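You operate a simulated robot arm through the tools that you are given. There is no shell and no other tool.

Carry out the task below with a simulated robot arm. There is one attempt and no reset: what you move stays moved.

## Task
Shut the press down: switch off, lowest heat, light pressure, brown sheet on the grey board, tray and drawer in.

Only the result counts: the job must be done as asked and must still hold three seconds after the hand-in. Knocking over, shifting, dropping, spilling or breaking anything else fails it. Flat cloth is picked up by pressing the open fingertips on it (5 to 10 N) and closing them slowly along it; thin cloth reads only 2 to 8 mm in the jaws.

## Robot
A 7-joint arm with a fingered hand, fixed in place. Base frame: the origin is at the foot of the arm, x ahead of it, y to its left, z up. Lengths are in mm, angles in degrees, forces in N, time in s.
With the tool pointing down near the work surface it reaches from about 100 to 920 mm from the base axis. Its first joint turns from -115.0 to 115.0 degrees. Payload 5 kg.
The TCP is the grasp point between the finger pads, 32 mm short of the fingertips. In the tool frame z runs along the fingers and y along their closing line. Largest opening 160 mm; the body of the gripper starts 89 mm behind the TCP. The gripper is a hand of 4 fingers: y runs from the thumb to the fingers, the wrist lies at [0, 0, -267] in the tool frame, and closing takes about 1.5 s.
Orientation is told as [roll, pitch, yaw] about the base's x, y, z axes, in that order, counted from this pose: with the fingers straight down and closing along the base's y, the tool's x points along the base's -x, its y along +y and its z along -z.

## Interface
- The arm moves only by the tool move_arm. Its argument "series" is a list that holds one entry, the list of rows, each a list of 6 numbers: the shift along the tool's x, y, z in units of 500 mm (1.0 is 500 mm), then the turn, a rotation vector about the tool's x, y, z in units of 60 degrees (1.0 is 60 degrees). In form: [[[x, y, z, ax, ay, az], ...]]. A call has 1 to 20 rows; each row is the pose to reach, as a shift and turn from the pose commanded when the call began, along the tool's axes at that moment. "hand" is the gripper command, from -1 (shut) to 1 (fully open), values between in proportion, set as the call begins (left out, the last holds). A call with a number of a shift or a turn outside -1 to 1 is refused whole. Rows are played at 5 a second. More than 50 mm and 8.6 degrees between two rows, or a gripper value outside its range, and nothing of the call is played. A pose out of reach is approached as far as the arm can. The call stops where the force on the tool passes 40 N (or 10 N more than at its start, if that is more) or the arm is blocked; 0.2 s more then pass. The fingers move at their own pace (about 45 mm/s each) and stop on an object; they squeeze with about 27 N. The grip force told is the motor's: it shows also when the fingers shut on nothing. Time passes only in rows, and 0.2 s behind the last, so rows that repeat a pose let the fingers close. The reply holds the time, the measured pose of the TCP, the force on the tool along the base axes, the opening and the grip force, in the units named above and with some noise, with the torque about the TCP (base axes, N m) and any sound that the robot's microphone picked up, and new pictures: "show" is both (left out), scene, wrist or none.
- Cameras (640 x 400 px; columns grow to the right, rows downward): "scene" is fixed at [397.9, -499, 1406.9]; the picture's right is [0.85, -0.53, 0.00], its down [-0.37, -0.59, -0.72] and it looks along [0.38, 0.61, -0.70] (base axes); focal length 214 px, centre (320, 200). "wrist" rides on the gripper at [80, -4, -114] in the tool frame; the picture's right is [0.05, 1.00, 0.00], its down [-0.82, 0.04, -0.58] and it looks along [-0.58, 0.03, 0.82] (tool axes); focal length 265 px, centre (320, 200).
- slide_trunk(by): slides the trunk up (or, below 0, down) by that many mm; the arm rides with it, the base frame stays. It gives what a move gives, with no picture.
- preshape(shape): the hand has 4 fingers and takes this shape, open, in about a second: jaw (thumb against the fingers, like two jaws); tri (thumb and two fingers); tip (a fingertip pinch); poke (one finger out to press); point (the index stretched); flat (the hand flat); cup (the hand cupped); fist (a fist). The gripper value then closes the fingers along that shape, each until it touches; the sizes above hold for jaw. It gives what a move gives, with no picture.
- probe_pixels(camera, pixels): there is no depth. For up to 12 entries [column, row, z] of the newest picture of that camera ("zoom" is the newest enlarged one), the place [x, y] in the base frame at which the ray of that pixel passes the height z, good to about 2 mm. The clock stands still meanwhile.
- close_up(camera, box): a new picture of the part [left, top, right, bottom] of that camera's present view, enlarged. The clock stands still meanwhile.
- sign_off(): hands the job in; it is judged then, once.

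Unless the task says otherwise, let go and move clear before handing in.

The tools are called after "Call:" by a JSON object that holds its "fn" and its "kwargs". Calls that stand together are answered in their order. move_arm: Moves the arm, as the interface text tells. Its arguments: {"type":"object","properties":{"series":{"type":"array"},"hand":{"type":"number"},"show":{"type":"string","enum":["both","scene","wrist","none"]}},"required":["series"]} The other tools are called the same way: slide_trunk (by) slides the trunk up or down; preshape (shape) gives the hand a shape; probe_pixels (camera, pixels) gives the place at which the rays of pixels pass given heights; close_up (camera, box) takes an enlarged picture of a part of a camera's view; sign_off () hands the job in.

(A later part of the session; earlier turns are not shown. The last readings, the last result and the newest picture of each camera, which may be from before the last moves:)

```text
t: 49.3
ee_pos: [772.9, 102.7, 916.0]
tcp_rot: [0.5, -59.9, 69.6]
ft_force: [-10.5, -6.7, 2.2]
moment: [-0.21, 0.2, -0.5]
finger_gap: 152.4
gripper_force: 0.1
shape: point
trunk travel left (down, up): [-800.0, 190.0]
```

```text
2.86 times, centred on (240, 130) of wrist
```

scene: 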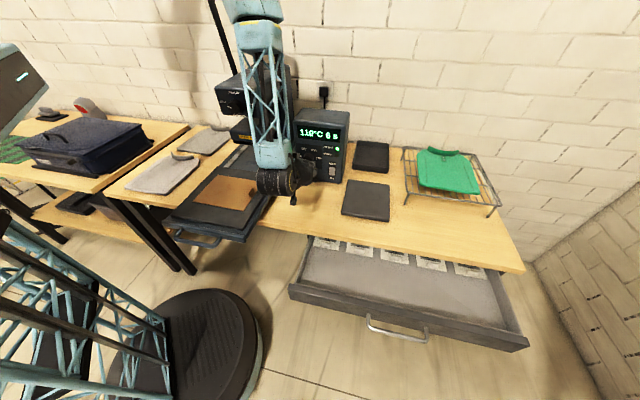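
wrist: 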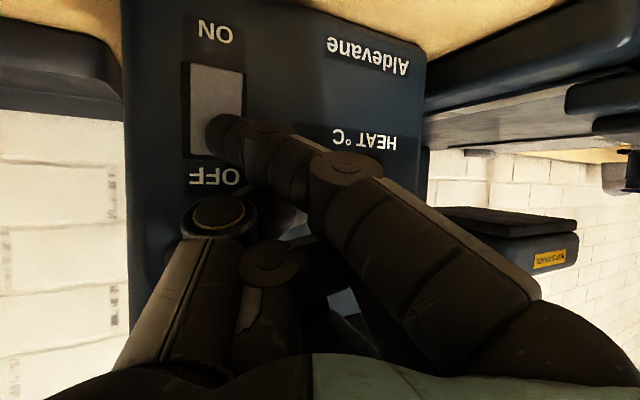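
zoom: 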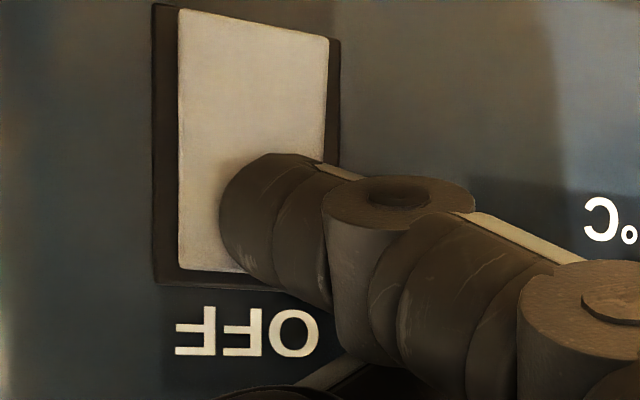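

Contact: about 12 N back-force, and the green digits no longer show in the wrist view, so the rocker has likely flipped. I'll back off and verify in the scene.

Call:
{"fn": "move_arm", "kwargs": {"series": [[[0.005, 0.005, -0.015, 0, 0, 0], [0.015, 0.012, -0.05, 0, 0, 0], [0.025, 0.012, -0.1, 0, 0, 0], [0.03, 0.012, -0.16, 0, 0, 0], [0.03, 0.012, -0.22, 0, 0, 0]]], "show": "both"}}

Call:
{"fn": "close_up", "kwargs": {"camera": "scene", "box": [280, 100, 360, 190]}}

Call:
{"fn": "close_up", "kwargs": {"camera": "wrist", "box": [140, 20, 460, 240]}}

```text
t: 50.5
ee_pos: [733.6, 9.9, 960.3]
tcp_rot: [0.4, -60.1, 69.7]
ft_force: [-0.1, -0.2, 0.8]
moment: [0.0, -0.03, -0.02]
finger_gap: 152.4
gripper_force: 0.0
shape: point
trunk travel left (down, up): [-800.0, 190.0]
```

scene: 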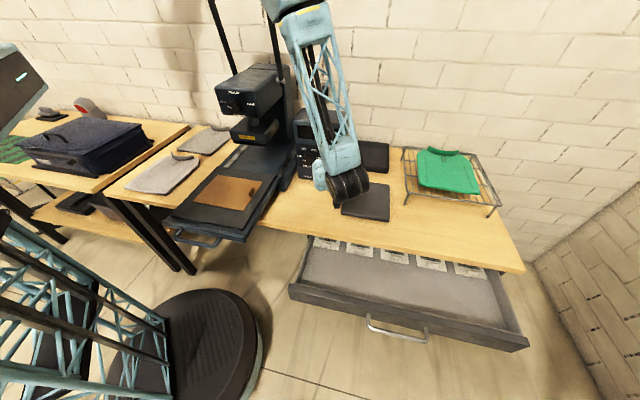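
wrist: 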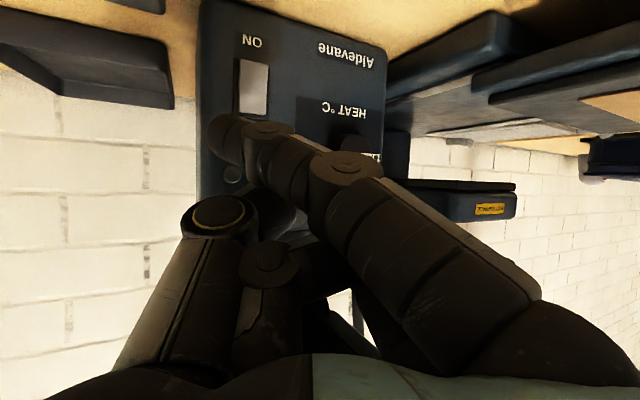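

```text
4.44 times, centred on (320, 145) of scene
```

zoom: 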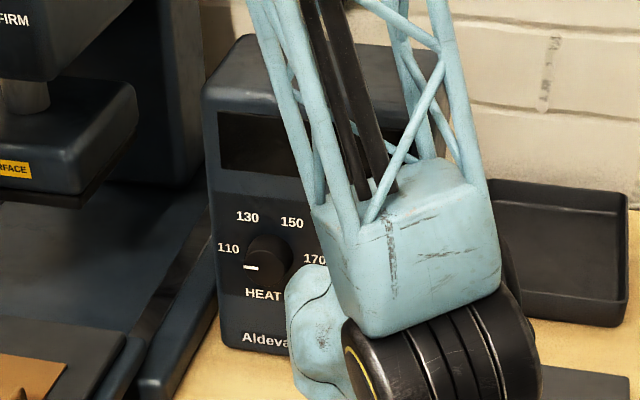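

```text
1.82 times, centred on (300, 130) of wrist
```

zoom: 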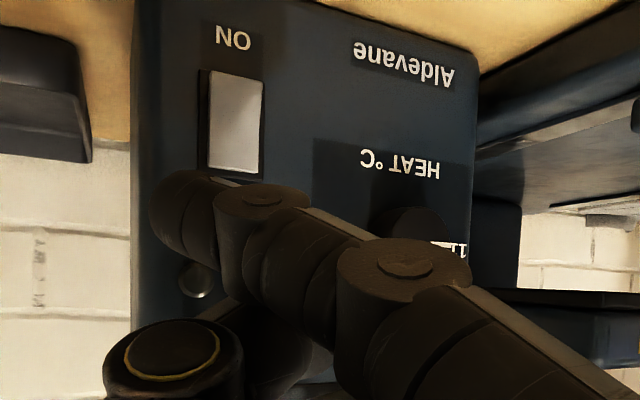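

The display is dark and the heat pointer still sits on 110, so the switch is off. Next I'll bring the hand back over the tray, yaw back to 45°, and turn it to point down for the brown sheet's tab.

Call:
{"fn": "move_arm", "kwargs": {"series": [[[-0.0277, 0.0682, 0.003, 0.045, 0, 0.026], [-0.0553, 0.1363, 0.006, 0.09, 0, 0.052], [-0.083, 0.2045, 0.009, 0.135, 0, 0.078], [-0.1106, 0.2726, 0.0122, 0.18, 0, 0.104], [-0.1383, 0.3408, 0.0153, 0.226, 0, 0.13], [-0.166, 0.4089, 0.0183, 0.271, 0, 0.156], [-0.1936, 0.477, 0.0214, 0.316, 0, 0.182], [-0.2212, 0.5452, 0.0244, 0.361, 0, 0.208]]], "show": "none"}}

Call:
{"fn": "preshape", "kwargs": {"shape": "jaw"}}

Call:
{"fn": "move_arm", "kwargs": {"series": [[[0, 0, 0, 0, 0.125, 0], [0, 0, 0, 0, 0.25, 0], [0, 0, 0, 0, 0.375, 0], [0, 0, 0, 0, 0.5, 0], [0, 0, 0, 0, 0.625, 0], [0, 0, 0, 0, 0.75, 0], [0, 0, 0, 0, 0.875, 0], [0, 0, 0, 0, 1.0, 0]]], "show": "both"}}

```text
t: 52.3
ee_pos: [499.6, 165.3, 1051.2]
tcp_rot: [0.2, -60.0, 44.8]
ft_force: [-0.5, 0.3, -0.1]
moment: [0.0, -0.01, 0.01]
finger_gap: 152.3
gripper_force: 0.0
shape: point
trunk travel left (down, up): [-800.0, 190.0]
```

```text
t: 53.2
ee_pos: [499.7, 165.3, 1050.8]
tcp_rot: [0.4, -60.0, 44.7]
ft_force: [-1.1, -0.5, -0.5]
moment: [0.0, 0.0, -0.02]
finger_gap: 160.0
gripper_force: 0.1
shape: jaw
trunk travel left (down, up): [-800.0, 190.0]
```

```text
t: 55.0
ee_pos: [501.8, 163.9, 1049.4]
tcp_rot: [0.2, 0.1, 45.0]
ft_force: [0.4, -0.2, -0.8]
moment: [0.01, 0.01, -0.04]
finger_gap: 160.1
gripper_force: 0.1
shape: jaw
trunk travel left (down, up): [-800.0, 190.0]
```

scene: 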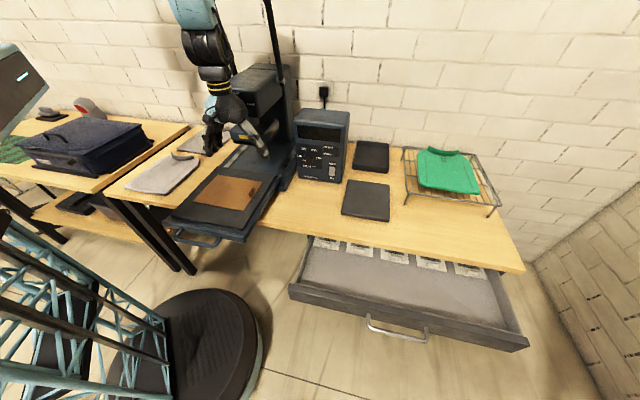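
wrist: 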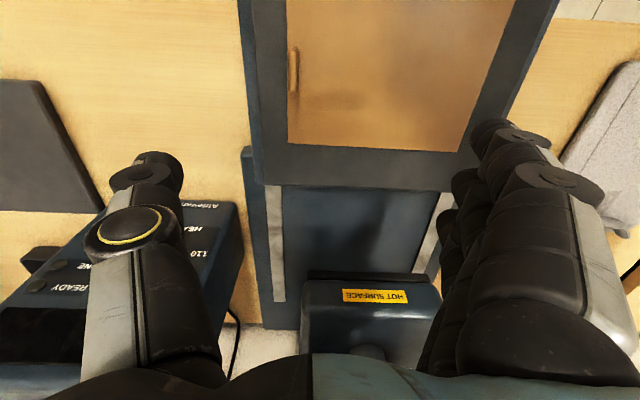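

The tab shows at wrist (293,70). I'll zoom both views on it to triangulate the tab and sheet height.

Call:
{"fn": "close_up", "kwargs": {"camera": "scene", "box": [180, 160, 280, 250]}}

Call:
{"fn": "close_up", "kwargs": {"camera": "wrist", "box": [240, 0, 400, 120]}}

```text
4.44 times, centred on (230, 205) of scene
```

zoom: 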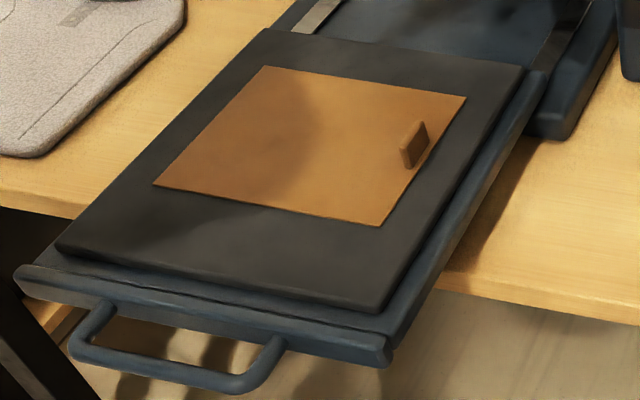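

```text
3.33 times, centred on (320, 60) of wrist
```

zoom: 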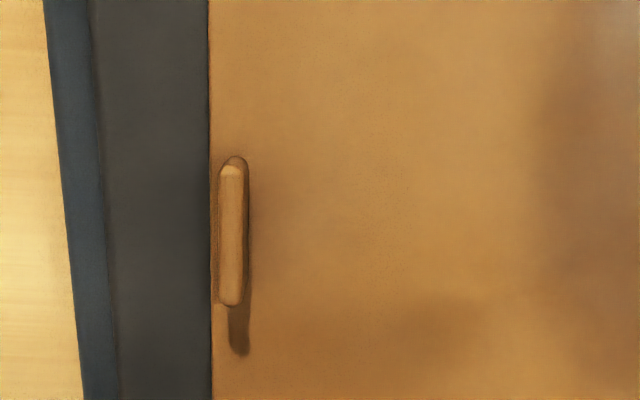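

The tab is upright, about 8 mm thick and 42 mm long, close to the sheet's right edge. I'll probe its top and the sheet corner from both cameras.

Call:
{"fn": "probe_pixels", "kwargs": {"camera": "scene", "pixels": [[250.7, 190.4, 870], [250.7, 190.4, 880], [250.7, 190.4, 890], [250.7, 190.4, 900], [262.9, 181.8, 850], [262.9, 181.8, 860], [262.9, 181.8, 870], [262.9, 181.8, 880]]}}

Call:
{"fn": "probe_pixels", "kwargs": {"camera": "wrist", "pixels": [[293.3, 70.5, 870], [293.3, 70.5, 880], [293.3, 70.5, 890], [293.3, 70.5, 900], [288, 142, 850], [288, 142, 860], [288, 142, 870], [288, 142, 880]]}}

```text
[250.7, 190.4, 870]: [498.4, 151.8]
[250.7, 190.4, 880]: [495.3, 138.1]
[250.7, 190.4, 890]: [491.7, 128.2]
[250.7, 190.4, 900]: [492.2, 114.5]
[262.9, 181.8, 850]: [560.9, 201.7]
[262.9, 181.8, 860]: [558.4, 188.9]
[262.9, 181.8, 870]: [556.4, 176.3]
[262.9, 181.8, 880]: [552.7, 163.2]
```

```text
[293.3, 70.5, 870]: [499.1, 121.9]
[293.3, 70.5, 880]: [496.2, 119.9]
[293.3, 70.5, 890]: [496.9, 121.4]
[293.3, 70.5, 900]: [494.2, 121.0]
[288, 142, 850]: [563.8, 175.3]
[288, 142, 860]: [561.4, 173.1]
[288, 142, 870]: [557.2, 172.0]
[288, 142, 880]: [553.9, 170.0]
```

The tab top is at (494,121,895) and the sheet lies at z≈873. I'll probe the remaining sheet corners and the grey board corners at their heights.

Call:
{"fn": "close_up", "kwargs": {"camera": "scene", "box": [330, 130, 410, 230]}}

Call:
{"fn": "probe_pixels", "kwargs": {"camera": "scene", "pixels": [[243.96, 211.1, 873], [192.2, 201.4, 873], [217.6, 175.05, 873], [262.9, 181.8, 873], [252.7, 194.9, 873]]}}

```text
4.00 times, centred on (370, 180) of scene
```

zoom: 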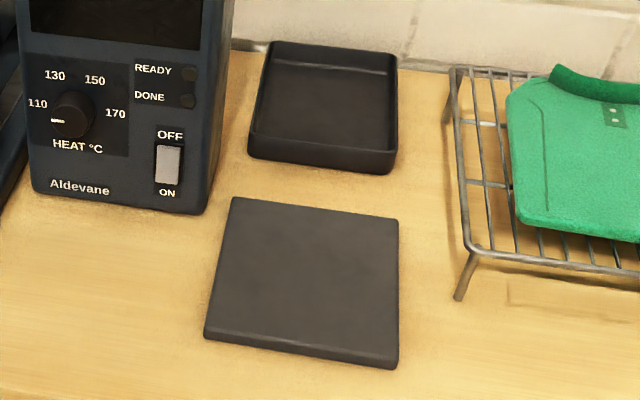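

```text
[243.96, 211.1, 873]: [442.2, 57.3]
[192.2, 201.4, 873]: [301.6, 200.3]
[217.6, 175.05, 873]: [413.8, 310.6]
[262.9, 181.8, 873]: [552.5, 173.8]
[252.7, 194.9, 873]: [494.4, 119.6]
```

The sheet is 200 mm by 160 mm, centred at about r=171, w=433, and lies square to the table. I'll probe the grey board's top corners.

Call:
{"fn": "probe_pixels", "kwargs": {"camera": "scene", "pixels": [[348.75, 179.25, 810], [389.5, 185, 810], [389.25, 219.25, 810], [341.5, 212.5, 810], [389.25, 222, 800], [341.2, 215, 800]]}}

Call:
{"fn": "probe_pixels", "kwargs": {"camera": "wrist", "pixels": [[40, 82, 810], [104, 210, 810], [40, 82, 800], [104, 210, 800]]}}

```text
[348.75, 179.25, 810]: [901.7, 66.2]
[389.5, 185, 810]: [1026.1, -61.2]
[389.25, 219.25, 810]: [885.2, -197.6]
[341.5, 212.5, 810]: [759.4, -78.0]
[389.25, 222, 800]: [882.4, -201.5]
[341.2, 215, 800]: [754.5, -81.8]
```

```text
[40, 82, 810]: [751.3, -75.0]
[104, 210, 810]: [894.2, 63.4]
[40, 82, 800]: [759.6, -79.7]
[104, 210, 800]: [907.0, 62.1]
```

The grey board top spans r≈591–767, w≈484–683, so the sheet turned 90° (tab to the front) fits it and keeps the hand within reach. I'll centre over the tab while rising, then lower the trunk for reach.

Call:
{"fn": "move_arm", "kwargs": {"series": [[[0.018, -0.0124, -0.075, 0, 0, 0], [0.036, -0.0248, -0.15, 0, 0, 0], [0.054, -0.0372, -0.225, 0, 0, 0], [0.0716, -0.0496, -0.3, 0, 0, 0]]], "hand": -0.25, "show": "none"}}

Call:
{"fn": "slide_trunk", "kwargs": {"by": -200}}

Call:
{"fn": "move_arm", "kwargs": {"series": [[[0, 0, 0, 0, 0, 0]]], "show": "both"}}

```text
t: 56.0
ee_pos: [490.9, 121.4, 1198.6]
tcp_rot: [0.3, 0.0, 45.0]
ft_force: [-0.1, 0.3, 0.2]
moment: [-0.03, -0.05, 0.0]
finger_gap: 72.5
gripper_force: 0.0
shape: jaw
trunk travel left (down, up): [-800.0, 190.0]
```

```text
t: 58.1
ee_pos: [492.1, 119.6, 998.8]
tcp_rot: [0.2, 0.0, 45.1]
ft_force: [0.1, 0.2, 0.4]
moment: [0.02, -0.02, -0.01]
finger_gap: 60.8
gripper_force: 0.1
shape: jaw
trunk travel left (down, up): [-600.0, 390.0]
```

```text
t: 58.5
ee_pos: [491.6, 121.5, 998.1]
tcp_rot: [0.1, -0.1, 45.0]
ft_force: [0.2, -0.3, 0.4]
moment: [-0.02, -0.01, 0.0]
finger_gap: 60.6
gripper_force: 0.1
shape: jaw
trunk travel left (down, up): [-600.0, 390.0]
```

scene: 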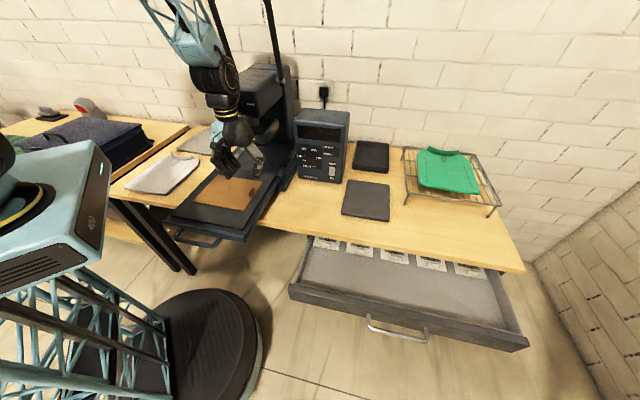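
wrist: 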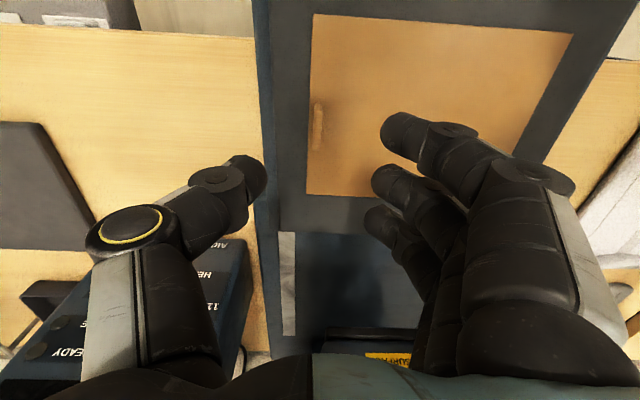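

The tab at wrist (317,125) sits almost on the tool axis (320,129). I'll descend 86 mm with a small correction, so the tips stop just above the sheet on either side of the tab.

Call:
{"fn": "move_arm", "kwargs": {"series": [[[0.002, -0.002, 0.04, 0, 0, 0], [0.005, -0.004, 0.08, 0, 0, 0], [0.008, -0.005, 0.12, 0, 0, 0], [0.008, -0.005, 0.15, 0, 0, 0], [0.008, -0.005, 0.172, 0, 0, 0]]], "show": "both"}}

Call:
{"fn": "close_up", "kwargs": {"camera": "wrist", "box": [220, 90, 440, 250]}}

Call:
{"fn": "close_up", "kwargs": {"camera": "scene", "box": [190, 130, 290, 230]}}

```text
t: 59.7
ee_pos: [492.3, 117.5, 913.1]
tcp_rot: [0.3, 0.0, 45.1]
ft_force: [0.6, -0.6, -0.4]
moment: [-0.02, 0.03, 0.04]
finger_gap: 60.8
gripper_force: 0.1
shape: jaw
trunk travel left (down, up): [-600.0, 390.0]
```

scene: 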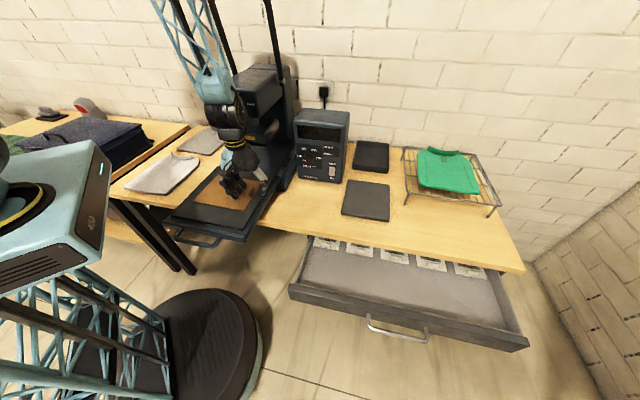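
wrist: 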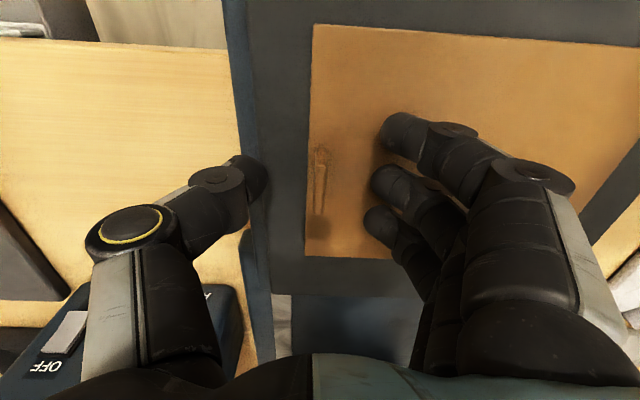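

```text
2.50 times, centred on (330, 170) of wrist
```

zoom: 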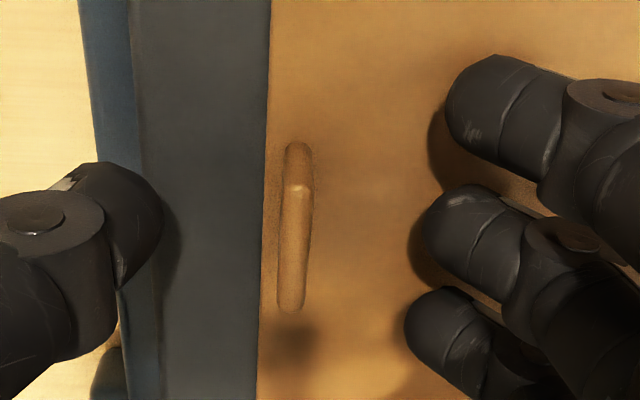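

```text
4.00 times, centred on (240, 180) of scene
```

zoom: 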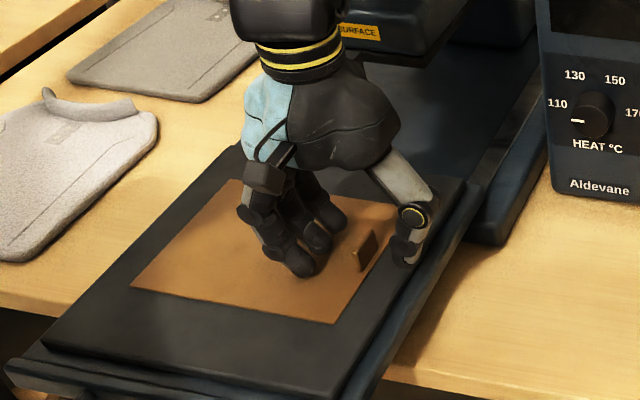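

The tab stands midway between thumb and middle finger with tips about 8 mm above the sheet. I'll lower 4 mm and close on the tab.

Call:
{"fn": "move_arm", "kwargs": {"series": [[[0, 0, 0.004, 0, 0, 0], [0, 0, 0.008, 0, 0, 0]]], "show": "none"}}

Call:
{"fn": "move_arm", "kwargs": {"series": [[[0, 0, 0, 0, 0, 0], [0, 0, 0, 0, 0, 0], [0, 0, 0, 0, 0, 0], [0, 0, 0, 0, 0, 0], [0, 0, 0, 0, 0, 0], [0, 0, 0, 0, 0, 0], [0, 0, 0, 0, 0, 0]]], "hand": -1, "show": "both"}}

Call:
{"fn": "close_up", "kwargs": {"camera": "wrist", "box": [220, 90, 440, 250]}}

Call:
{"fn": "close_up", "kwargs": {"camera": "scene", "box": [190, 130, 290, 230]}}

```text
t: 60.3
ee_pos: [492.4, 117.2, 908.6]
tcp_rot: [0.2, 0.0, 44.9]
ft_force: [1.0, -0.7, -0.5]
moment: [0.01, 0.03, 0.01]
finger_gap: 60.2
gripper_force: 0.1
shape: jaw
trunk travel left (down, up): [-600.0, 390.0]
```

```text
t: 61.9
ee_pos: [492.2, 117.4, 908.0]
tcp_rot: [0.1, 0.0, 45.0]
ft_force: [-0.4, -0.2, 1.9]
moment: [0.07, 0.14, 0.02]
finger_gap: 0.1
gripper_force: 27.1
shape: jaw
trunk travel left (down, up): [-600.0, 390.0]
```

scene: 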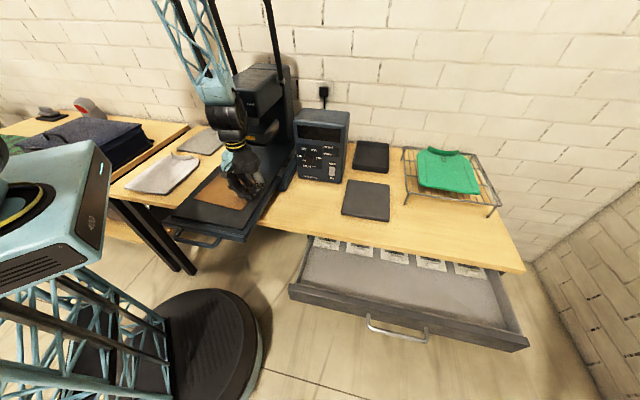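
wrist: 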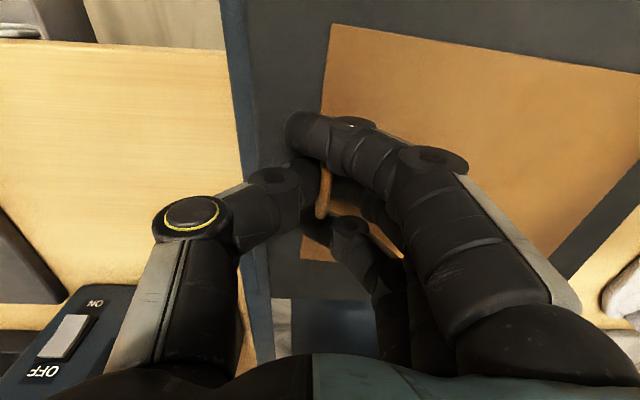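

```text
2.50 times, centred on (330, 170) of wrist
```

zoom: 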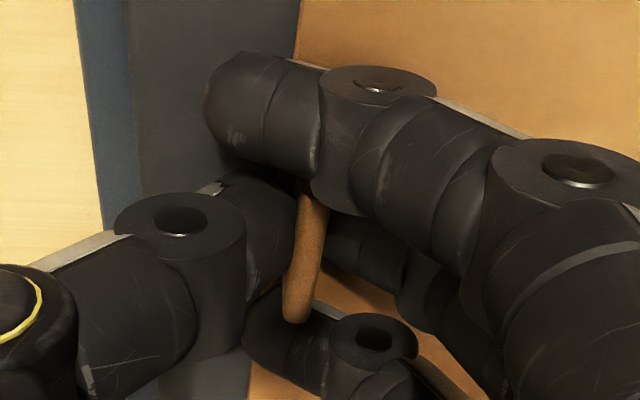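

```text
4.00 times, centred on (240, 180) of scene
```

zoom: 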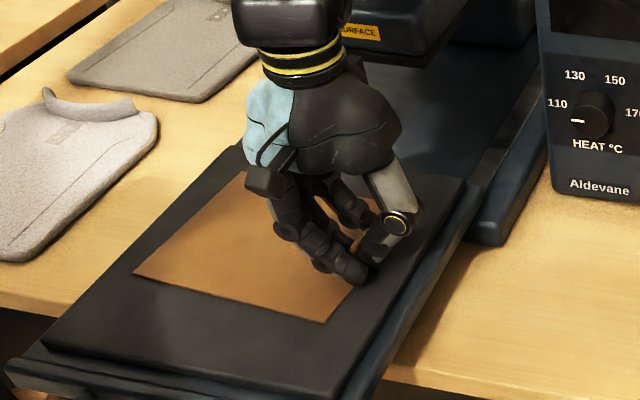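

The thumb and middle finger hold the tab at 27 N; the sheet turned a few degrees as a stiff piece. I'll lift 20 mm gently and check that it follows.

Call:
{"fn": "move_arm", "kwargs": {"series": [[[0, 0, -0.01, 0, 0, 0], [0, 0, -0.02, 0, 0, 0], [0, 0, -0.03, 0, 0, 0], [0, 0, -0.04, 0, 0, 0]]], "show": "both"}}

Call:
{"fn": "close_up", "kwargs": {"camera": "wrist", "box": [220, 0, 640, 270]}}

Call:
{"fn": "close_up", "kwargs": {"camera": "scene", "box": [170, 130, 290, 250]}}

```text
t: 62.9
ee_pos: [492.9, 116.6, 927.1]
tcp_rot: [0.2, -0.1, 45.0]
ft_force: [0.5, 1.0, -0.9]
moment: [0.01, 0.03, 0.01]
finger_gap: 0.1
gripper_force: 27.3
shape: jaw
trunk travel left (down, up): [-600.0, 390.0]
```

scene: 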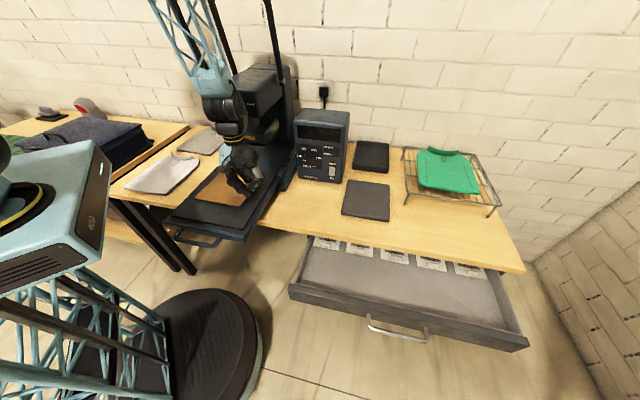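
wrist: 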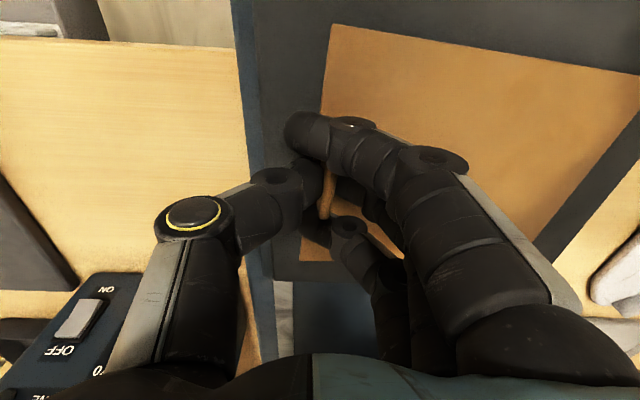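

```text
1.48 times, centred on (430, 135) of wrist
```

zoom: 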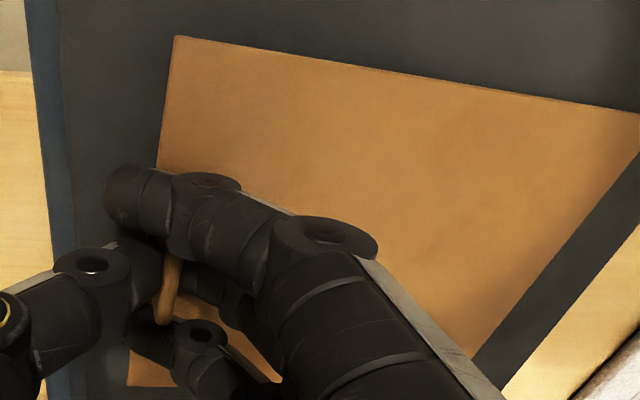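

```text
3.33 times, centred on (230, 190) of scene
```

zoom: 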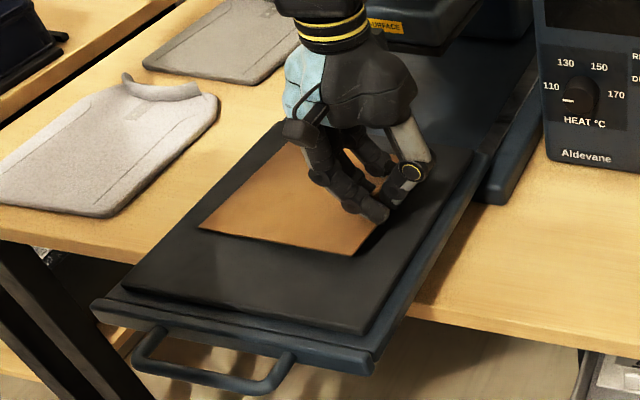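

The sheet lifts with the hand, flat and slightly turned (about 5° clockwise). I'll raise it to z≈1010 and carry it right, well in front of the box, before turning it.

Call:
{"fn": "move_arm", "kwargs": {"series": [[[0, 0, -0.04, 0, 0, 0], [0, 0, -0.08, 0, 0, 0], [0, 0, -0.12, 0, 0, 0], [0, 0, -0.164, 0, 0, 0]]], "show": "both"}}

Call:
{"fn": "close_up", "kwargs": {"camera": "scene", "box": [170, 110, 290, 230]}}

```text
t: 63.9
ee_pos: [490.6, 116.2, 1010.5]
tcp_rot: [0.2, -0.1, 45.1]
ft_force: [0.1, 0.4, -1.2]
moment: [-0.05, -0.03, -0.02]
finger_gap: 0.0
gripper_force: 26.9
shape: jaw
trunk travel left (down, up): [-600.0, 390.0]
```

scene: 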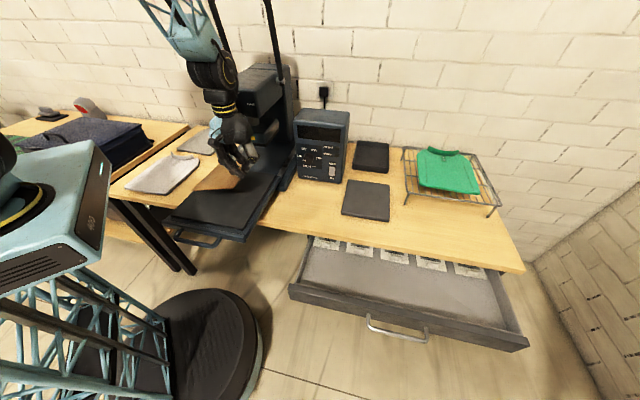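
wrist: 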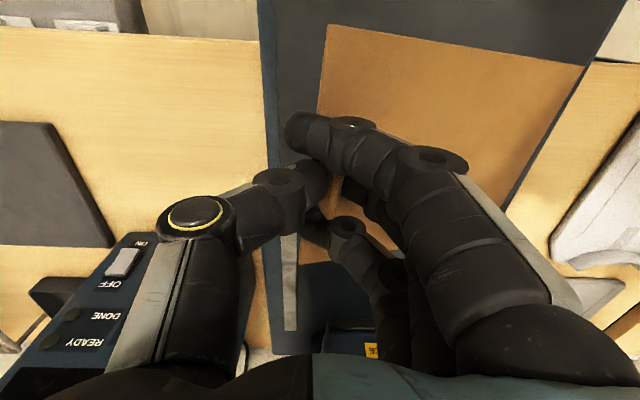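

```text
3.33 times, centred on (230, 170) of scene
```

zoom: 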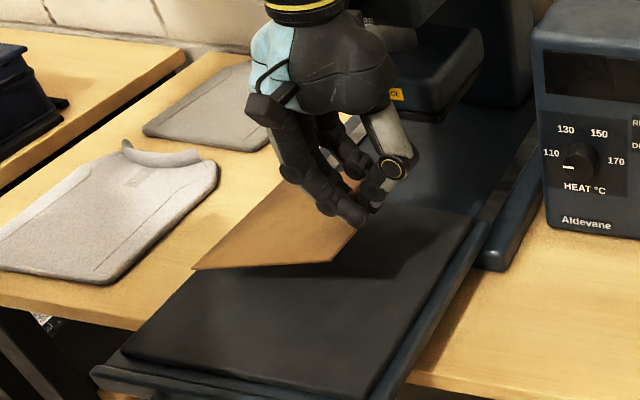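

The sheet hangs about 17° down from the tab but the grip holds (26.9 N). I'll carry it smoothly 415 mm to the right along the table front.

Call:
{"fn": "move_arm", "kwargs": {"series": [[[0.001, -0.02, 0, 0, 0, 0], [0.002, -0.055, 0, 0, 0, 0], [0.003, -0.1, 0, 0, 0, 0], [0.004, -0.145, 0, 0, 0, 0], [0.005, -0.19, 0, 0, 0, 0], [0.006, -0.235, 0, 0, 0, 0], [0.007, -0.28, 0, 0, 0, 0], [0.008, -0.325, 0, 0, 0, 0], [0.009, -0.37, 0, 0, 0, 0], [0.01, -0.415, 0, 0, 0, 0], [0.011, -0.46, 0, 0, 0, 0], [0.012, -0.505, 0, 0, 0, 0], [0.013, -0.55, 0, 0, 0, 0], [0.014, -0.595, 0, 0, 0, 0], [0.015, -0.64, 0, 0, 0, 0], [0.016, -0.685, 0, 0, 0, 0], [0.017, -0.73, 0, 0, 0, 0], [0.018, -0.775, 0, 0, 0, 0], [0.018, -0.81, 0, 0, 0, 0], [0.018, -0.83, 0, 0, 0, 0]]], "show": "both"}}

```text
t: 68.1
ee_pos: [780.1, -183.0, 1009.1]
tcp_rot: [0.3, -0.1, 45.0]
ft_force: [-0.6, -0.1, -0.5]
moment: [0.0, -0.06, 0.0]
finger_gap: 0.1
gripper_force: 26.7
shape: jaw
trunk travel left (down, up): [-600.0, 390.0]
```

scene: 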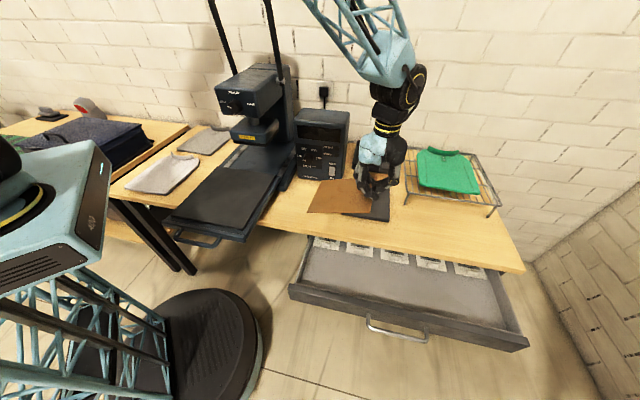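
wrist: 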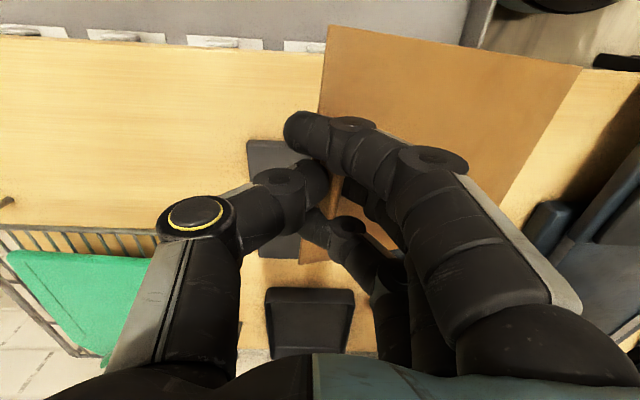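

The sheet is carried cleanly to r=681, w=422, still held. I'll now turn the hand clockwise 45° (seen from above), the first half of the turn.

Call:
{"fn": "move_arm", "kwargs": {"series": [[[0, 0, 0, 0, 0, 0.08], [0, 0, 0, 0, 0, 0.17], [0, 0, 0, 0, 0, 0.27], [0, 0, 0, 0, 0, 0.37], [0, 0, 0, 0, 0, 0.47], [0, 0, 0, 0, 0, 0.57], [0, 0, 0, 0, 0, 0.66], [0, 0, 0, 0, 0, 0.72], [0, 0, 0, 0, 0, 0.75]]], "show": "both"}}

```text
t: 70.1
ee_pos: [778.4, -183.2, 1009.2]
tcp_rot: [0.2, 0.0, 0.1]
ft_force: [-0.1, 0.8, 0.9]
moment: [0.0, 0.02, -0.01]
finger_gap: 0.0
gripper_force: 27.0
shape: jaw
trunk travel left (down, up): [-600.0, 390.0]
```

scene: 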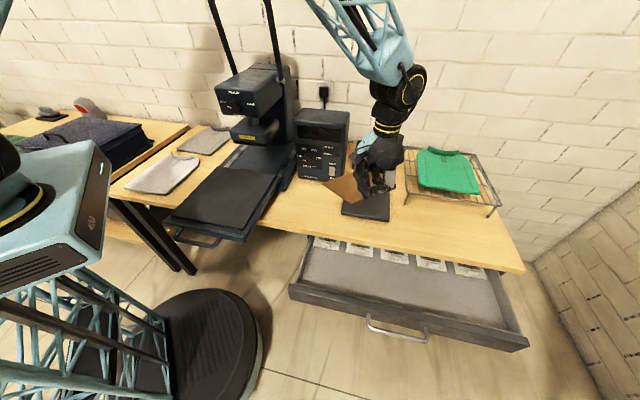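
wrist: 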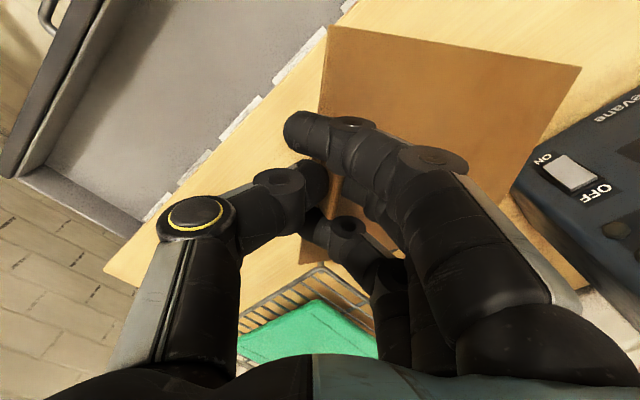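

The turn is at yaw 0 with the sheet clear of the box. I'll complete the turn by 40° more.

Call:
{"fn": "move_arm", "kwargs": {"series": [[[0, 0, 0, 0, 0, 0.07], [0, 0, 0, 0, 0, 0.16], [0, 0, 0, 0, 0, 0.26], [0, 0, 0, 0, 0, 0.36], [0, 0, 0, 0, 0, 0.46], [0, 0, 0, 0, 0, 0.56], [0, 0, 0, 0, 0, 0.63], [0, 0, 0, 0, 0, 0.667]]], "show": "both"}}

Call:
{"fn": "close_up", "kwargs": {"camera": "scene", "box": [300, 90, 440, 240]}}

```text
t: 71.9
ee_pos: [779.2, -183.9, 1010.1]
tcp_rot: [0.1, 0.2, -40.0]
ft_force: [-1.1, 0.0, -0.6]
moment: [0.01, 0.0, 0.0]
finger_gap: 0.0
gripper_force: 27.3
shape: jaw
trunk travel left (down, up): [-600.0, 390.0]
```

scene: 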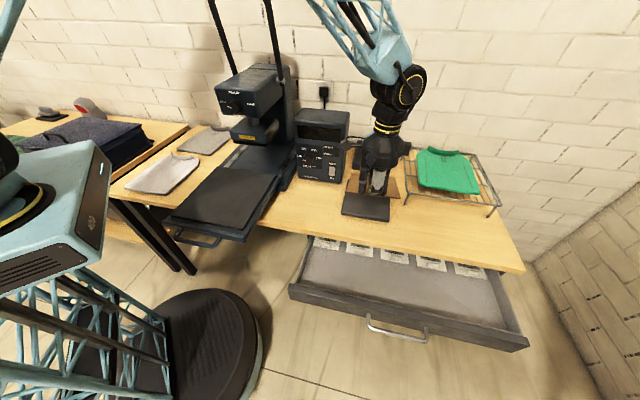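
wrist: 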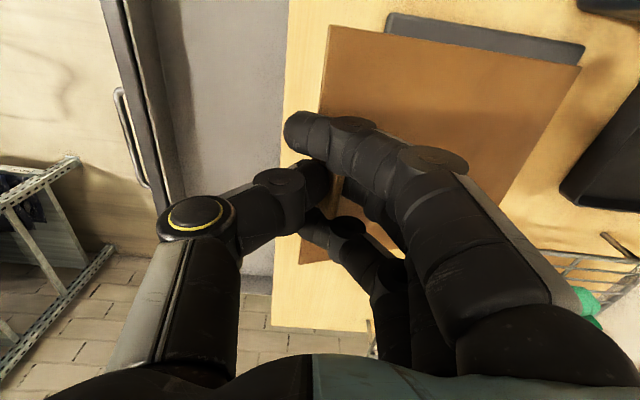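

```text
2.67 times, centred on (370, 165) of scene
```

zoom: 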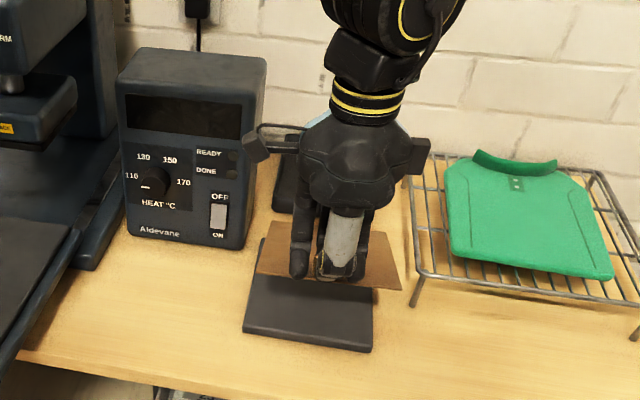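

The sheet's edge now runs parallel to the grey board's edge in the wrist view. I'll move 69 mm toward the wall over the board and lower to z≈930, then check alignment.

Call:
{"fn": "move_arm", "kwargs": {"series": [[[-0.002, 0.03, 0, 0, 0, 0], [-0.004, 0.07, 0, 0, 0, 0], [-0.006, 0.11, 0.01, 0, 0, 0], [-0.008, 0.139, 0.04, 0, 0, 0], [-0.008, 0.139, 0.08, 0, 0, 0], [-0.008, 0.139, 0.12, 0, 0, 0], [-0.008, 0.139, 0.15, 0, 0, 0], [-0.008, 0.139, 0.16, 0, 0, 0]]], "show": "both"}}

Call:
{"fn": "close_up", "kwargs": {"camera": "scene", "box": [310, 110, 430, 240]}}

```text
t: 73.7
ee_pos: [826.1, -133.1, 929.2]
tcp_rot: [0.0, 0.1, -40.0]
ft_force: [-0.2, -0.8, -0.7]
moment: [0.01, 0.0, 0.01]
finger_gap: 0.0
gripper_force: 27.3
shape: jaw
trunk travel left (down, up): [-600.0, 390.0]
```

scene: 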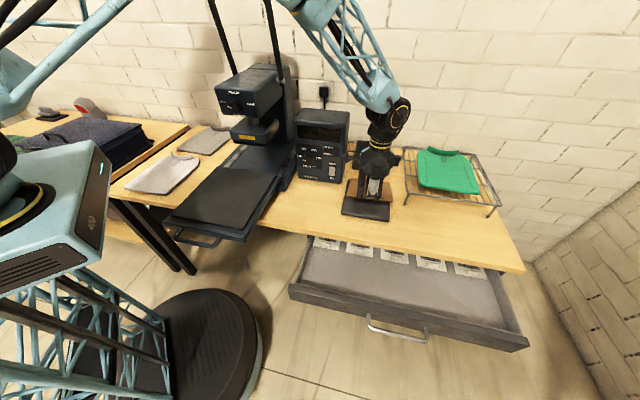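
wrist: 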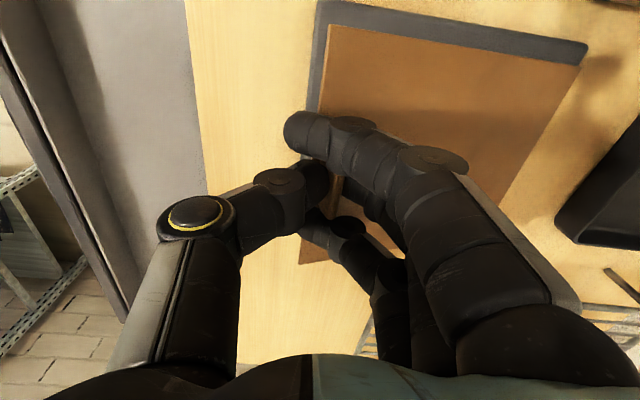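

```text
3.08 times, centred on (370, 175) of scene
```

zoom: 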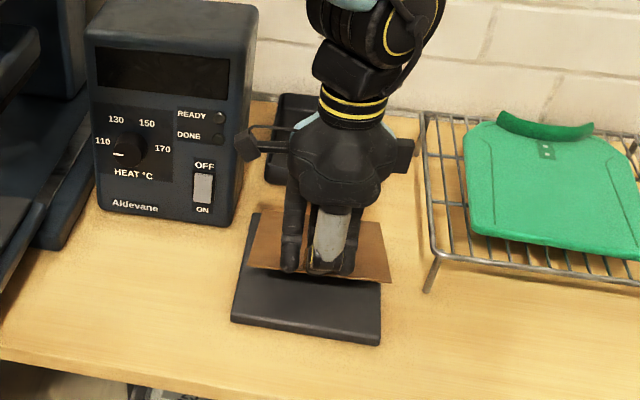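

The sheet's centred over the board (TCP r=678, w=490) with only its far end drooping. I'll tilt the hand 17° to level the sheet, then lower to about z=870 and look.

Call:
{"fn": "move_arm", "kwargs": {"series": [[[0, -0.003, 0, -0.07, 0, 0], [0, -0.006, 0, -0.14, 0, 0], [0, -0.009, 0, -0.21, 0, 0], [0, -0.012, 0, -0.283, 0, 0], [0, -0.012, 0.03, -0.283, 0, 0], [0, -0.012, 0.06, -0.283, 0, 0], [0, -0.012, 0.09, -0.283, 0, 0], [0, -0.012, 0.116, -0.283, 0, 0]]], "show": "both"}}

Call:
{"fn": "close_up", "kwargs": {"camera": "scene", "box": [310, 110, 430, 240]}}

```text
t: 75.5
ee_pos: [823.7, -137.2, 870.8]
tcp_rot: [17.1, 0.2, -40.0]
ft_force: [0.5, 0.2, 0.0]
moment: [0.02, 0.03, 0.03]
finger_gap: 0.0
gripper_force: 26.8
shape: jaw
trunk travel left (down, up): [-600.0, 390.0]
```

scene: 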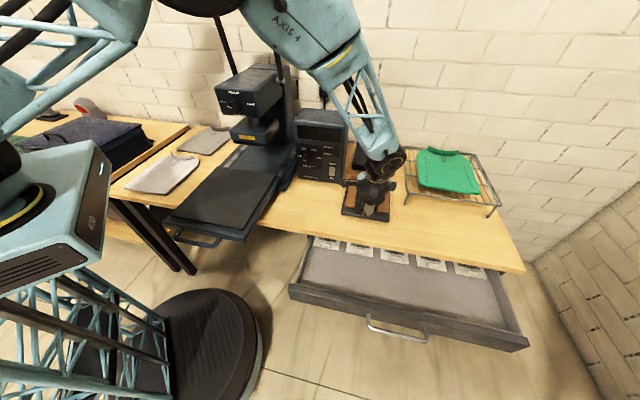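
wrist: 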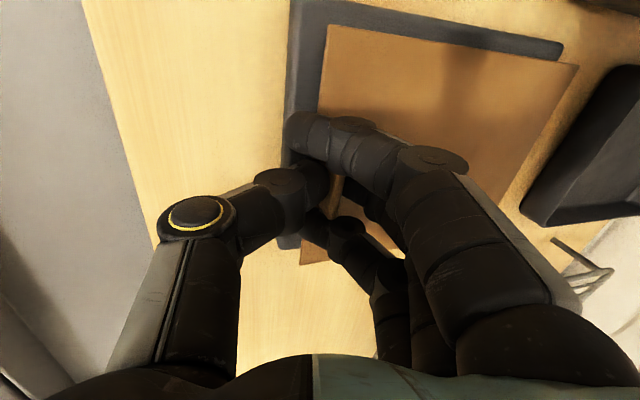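

```text
3.08 times, centred on (370, 175) of scene
```

zoom: 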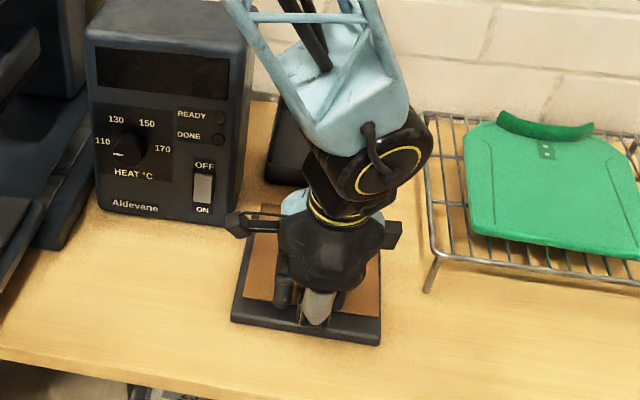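

The sheet hovers level just above the board in both views. I'll probe sheet and board corners at their heights to check the centring before setting it down.

Call:
{"fn": "close_up", "kwargs": {"camera": "wrist", "box": [260, 0, 620, 240]}}

Call:
{"fn": "probe_pixels", "kwargs": {"camera": "wrist", "pixels": [[578, 66, 837], [330, 25, 837], [302, 264, 837], [563, 47, 809], [292, 3, 809], [562, 58, 800]]}}

```text
1.67 times, centred on (440, 120) of wrist
```

zoom: 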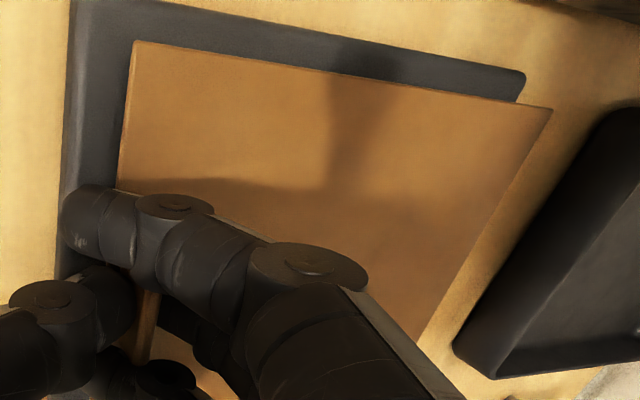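

```text
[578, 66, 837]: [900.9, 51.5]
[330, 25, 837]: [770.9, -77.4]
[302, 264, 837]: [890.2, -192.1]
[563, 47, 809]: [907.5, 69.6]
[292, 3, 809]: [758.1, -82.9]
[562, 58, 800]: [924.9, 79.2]
```

Probes put the sheet at r 600–765, w 490–675 over the board (r 593–769, w 480–688), well centred. I'll lower 24 mm straight down in small steps and watch the force.

Call:
{"fn": "move_arm", "kwargs": {"series": [[[0, -0.0029, 0.0096, 0, 0, 0], [0, -0.0059, 0.0191, 0, 0, 0], [0, -0.0088, 0.0287, 0, 0, 0], [0, -0.0118, 0.0382, 0, 0, 0], [0, -0.0141, 0.0459, 0, 0, 0]]], "show": "both"}}

Call:
{"fn": "close_up", "kwargs": {"camera": "wrist", "box": [260, 0, 620, 240]}}

Call:
{"fn": "close_up", "kwargs": {"camera": "scene", "box": [320, 140, 420, 240]}}

```text
t: 76.7
ee_pos: [823.0, -135.1, 850.2]
tcp_rot: [17.1, 0.2, -40.1]
ft_force: [-4.3, -1.6, 15.9]
moment: [0.23, -0.16, 0.01]
finger_gap: 0.0
gripper_force: 27.0
shape: jaw
trunk travel left (down, up): [-600.0, 390.0]
```

scene: 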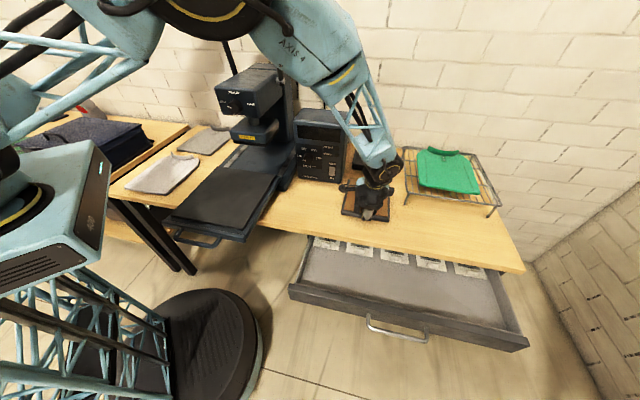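
wrist: 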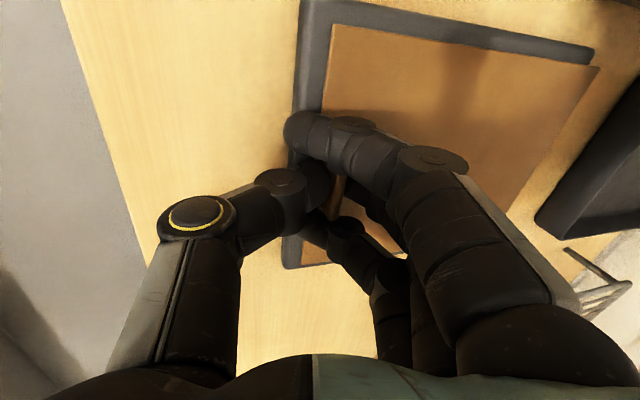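

```text
1.67 times, centred on (440, 120) of wrist
```

zoom: 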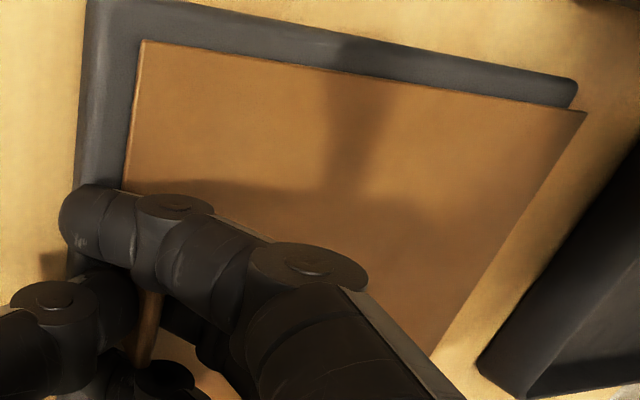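

```text
4.00 times, centred on (370, 190) of scene
```

zoom: 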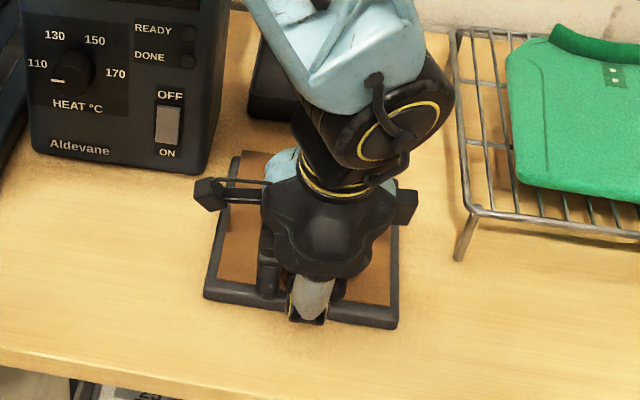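

Contact: 16 N upward at z=850, sheet on the board. I'll probe the corners to see whether a small shift toward the front is wanted before releasing.

Call:
{"fn": "probe_pixels", "kwargs": {"camera": "wrist", "pixels": [[599.3, 66.1, 811], [333.4, 24.2, 811], [593.9, 50, 808], [302, 0, 808], [301, 265, 811], [285, 268, 808]]}}

```text
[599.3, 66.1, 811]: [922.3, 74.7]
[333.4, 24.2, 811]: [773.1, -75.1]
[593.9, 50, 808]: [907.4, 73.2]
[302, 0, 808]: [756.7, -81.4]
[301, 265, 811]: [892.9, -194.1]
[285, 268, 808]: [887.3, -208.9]
```

The sheet sits about 8 mm too far toward the wall. I'll lift 4 mm, shift 9 mm toward the front and set it down again.

Call:
{"fn": "move_arm", "kwargs": {"series": [[[0, 0.0024, -0.0076, 0, 0, 0], [0.0008, -0.0062, -0.0103, 0, 0, 0], [0.0016, -0.0148, -0.0129, 0, 0, 0], [0.0016, -0.0157, -0.01, 0, 0, 0], [0.0016, -0.0166, -0.0072, 0, 0, 0]]], "show": "wrist"}}

Call:
{"fn": "close_up", "kwargs": {"camera": "wrist", "box": [260, 0, 620, 240]}}

```text
t: 77.9
ee_pos: [817.1, -143.5, 849.4]
tcp_rot: [17.1, 0.1, -40.0]
ft_force: [-2.4, 0.9, 11.4]
moment: [0.24, -0.09, 0.07]
finger_gap: 0.0
gripper_force: 27.1
shape: jaw
trunk travel left (down, up): [-600.0, 390.0]
```

wrist: 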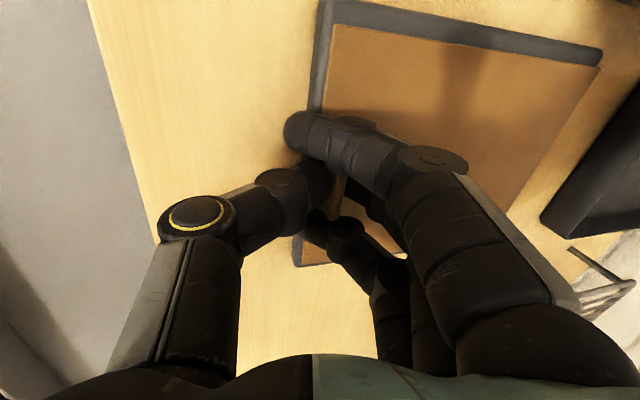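

```text
1.67 times, centred on (440, 120) of wrist
```

zoom: 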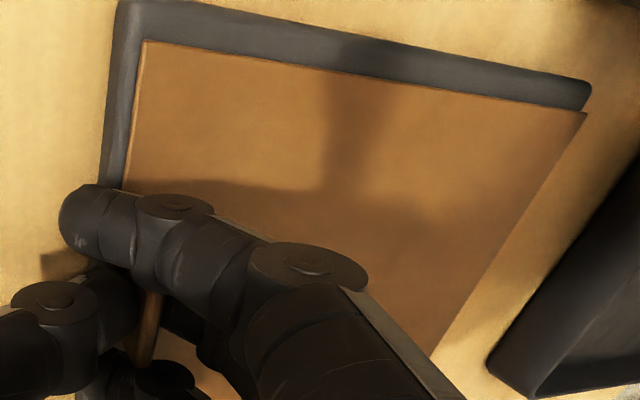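

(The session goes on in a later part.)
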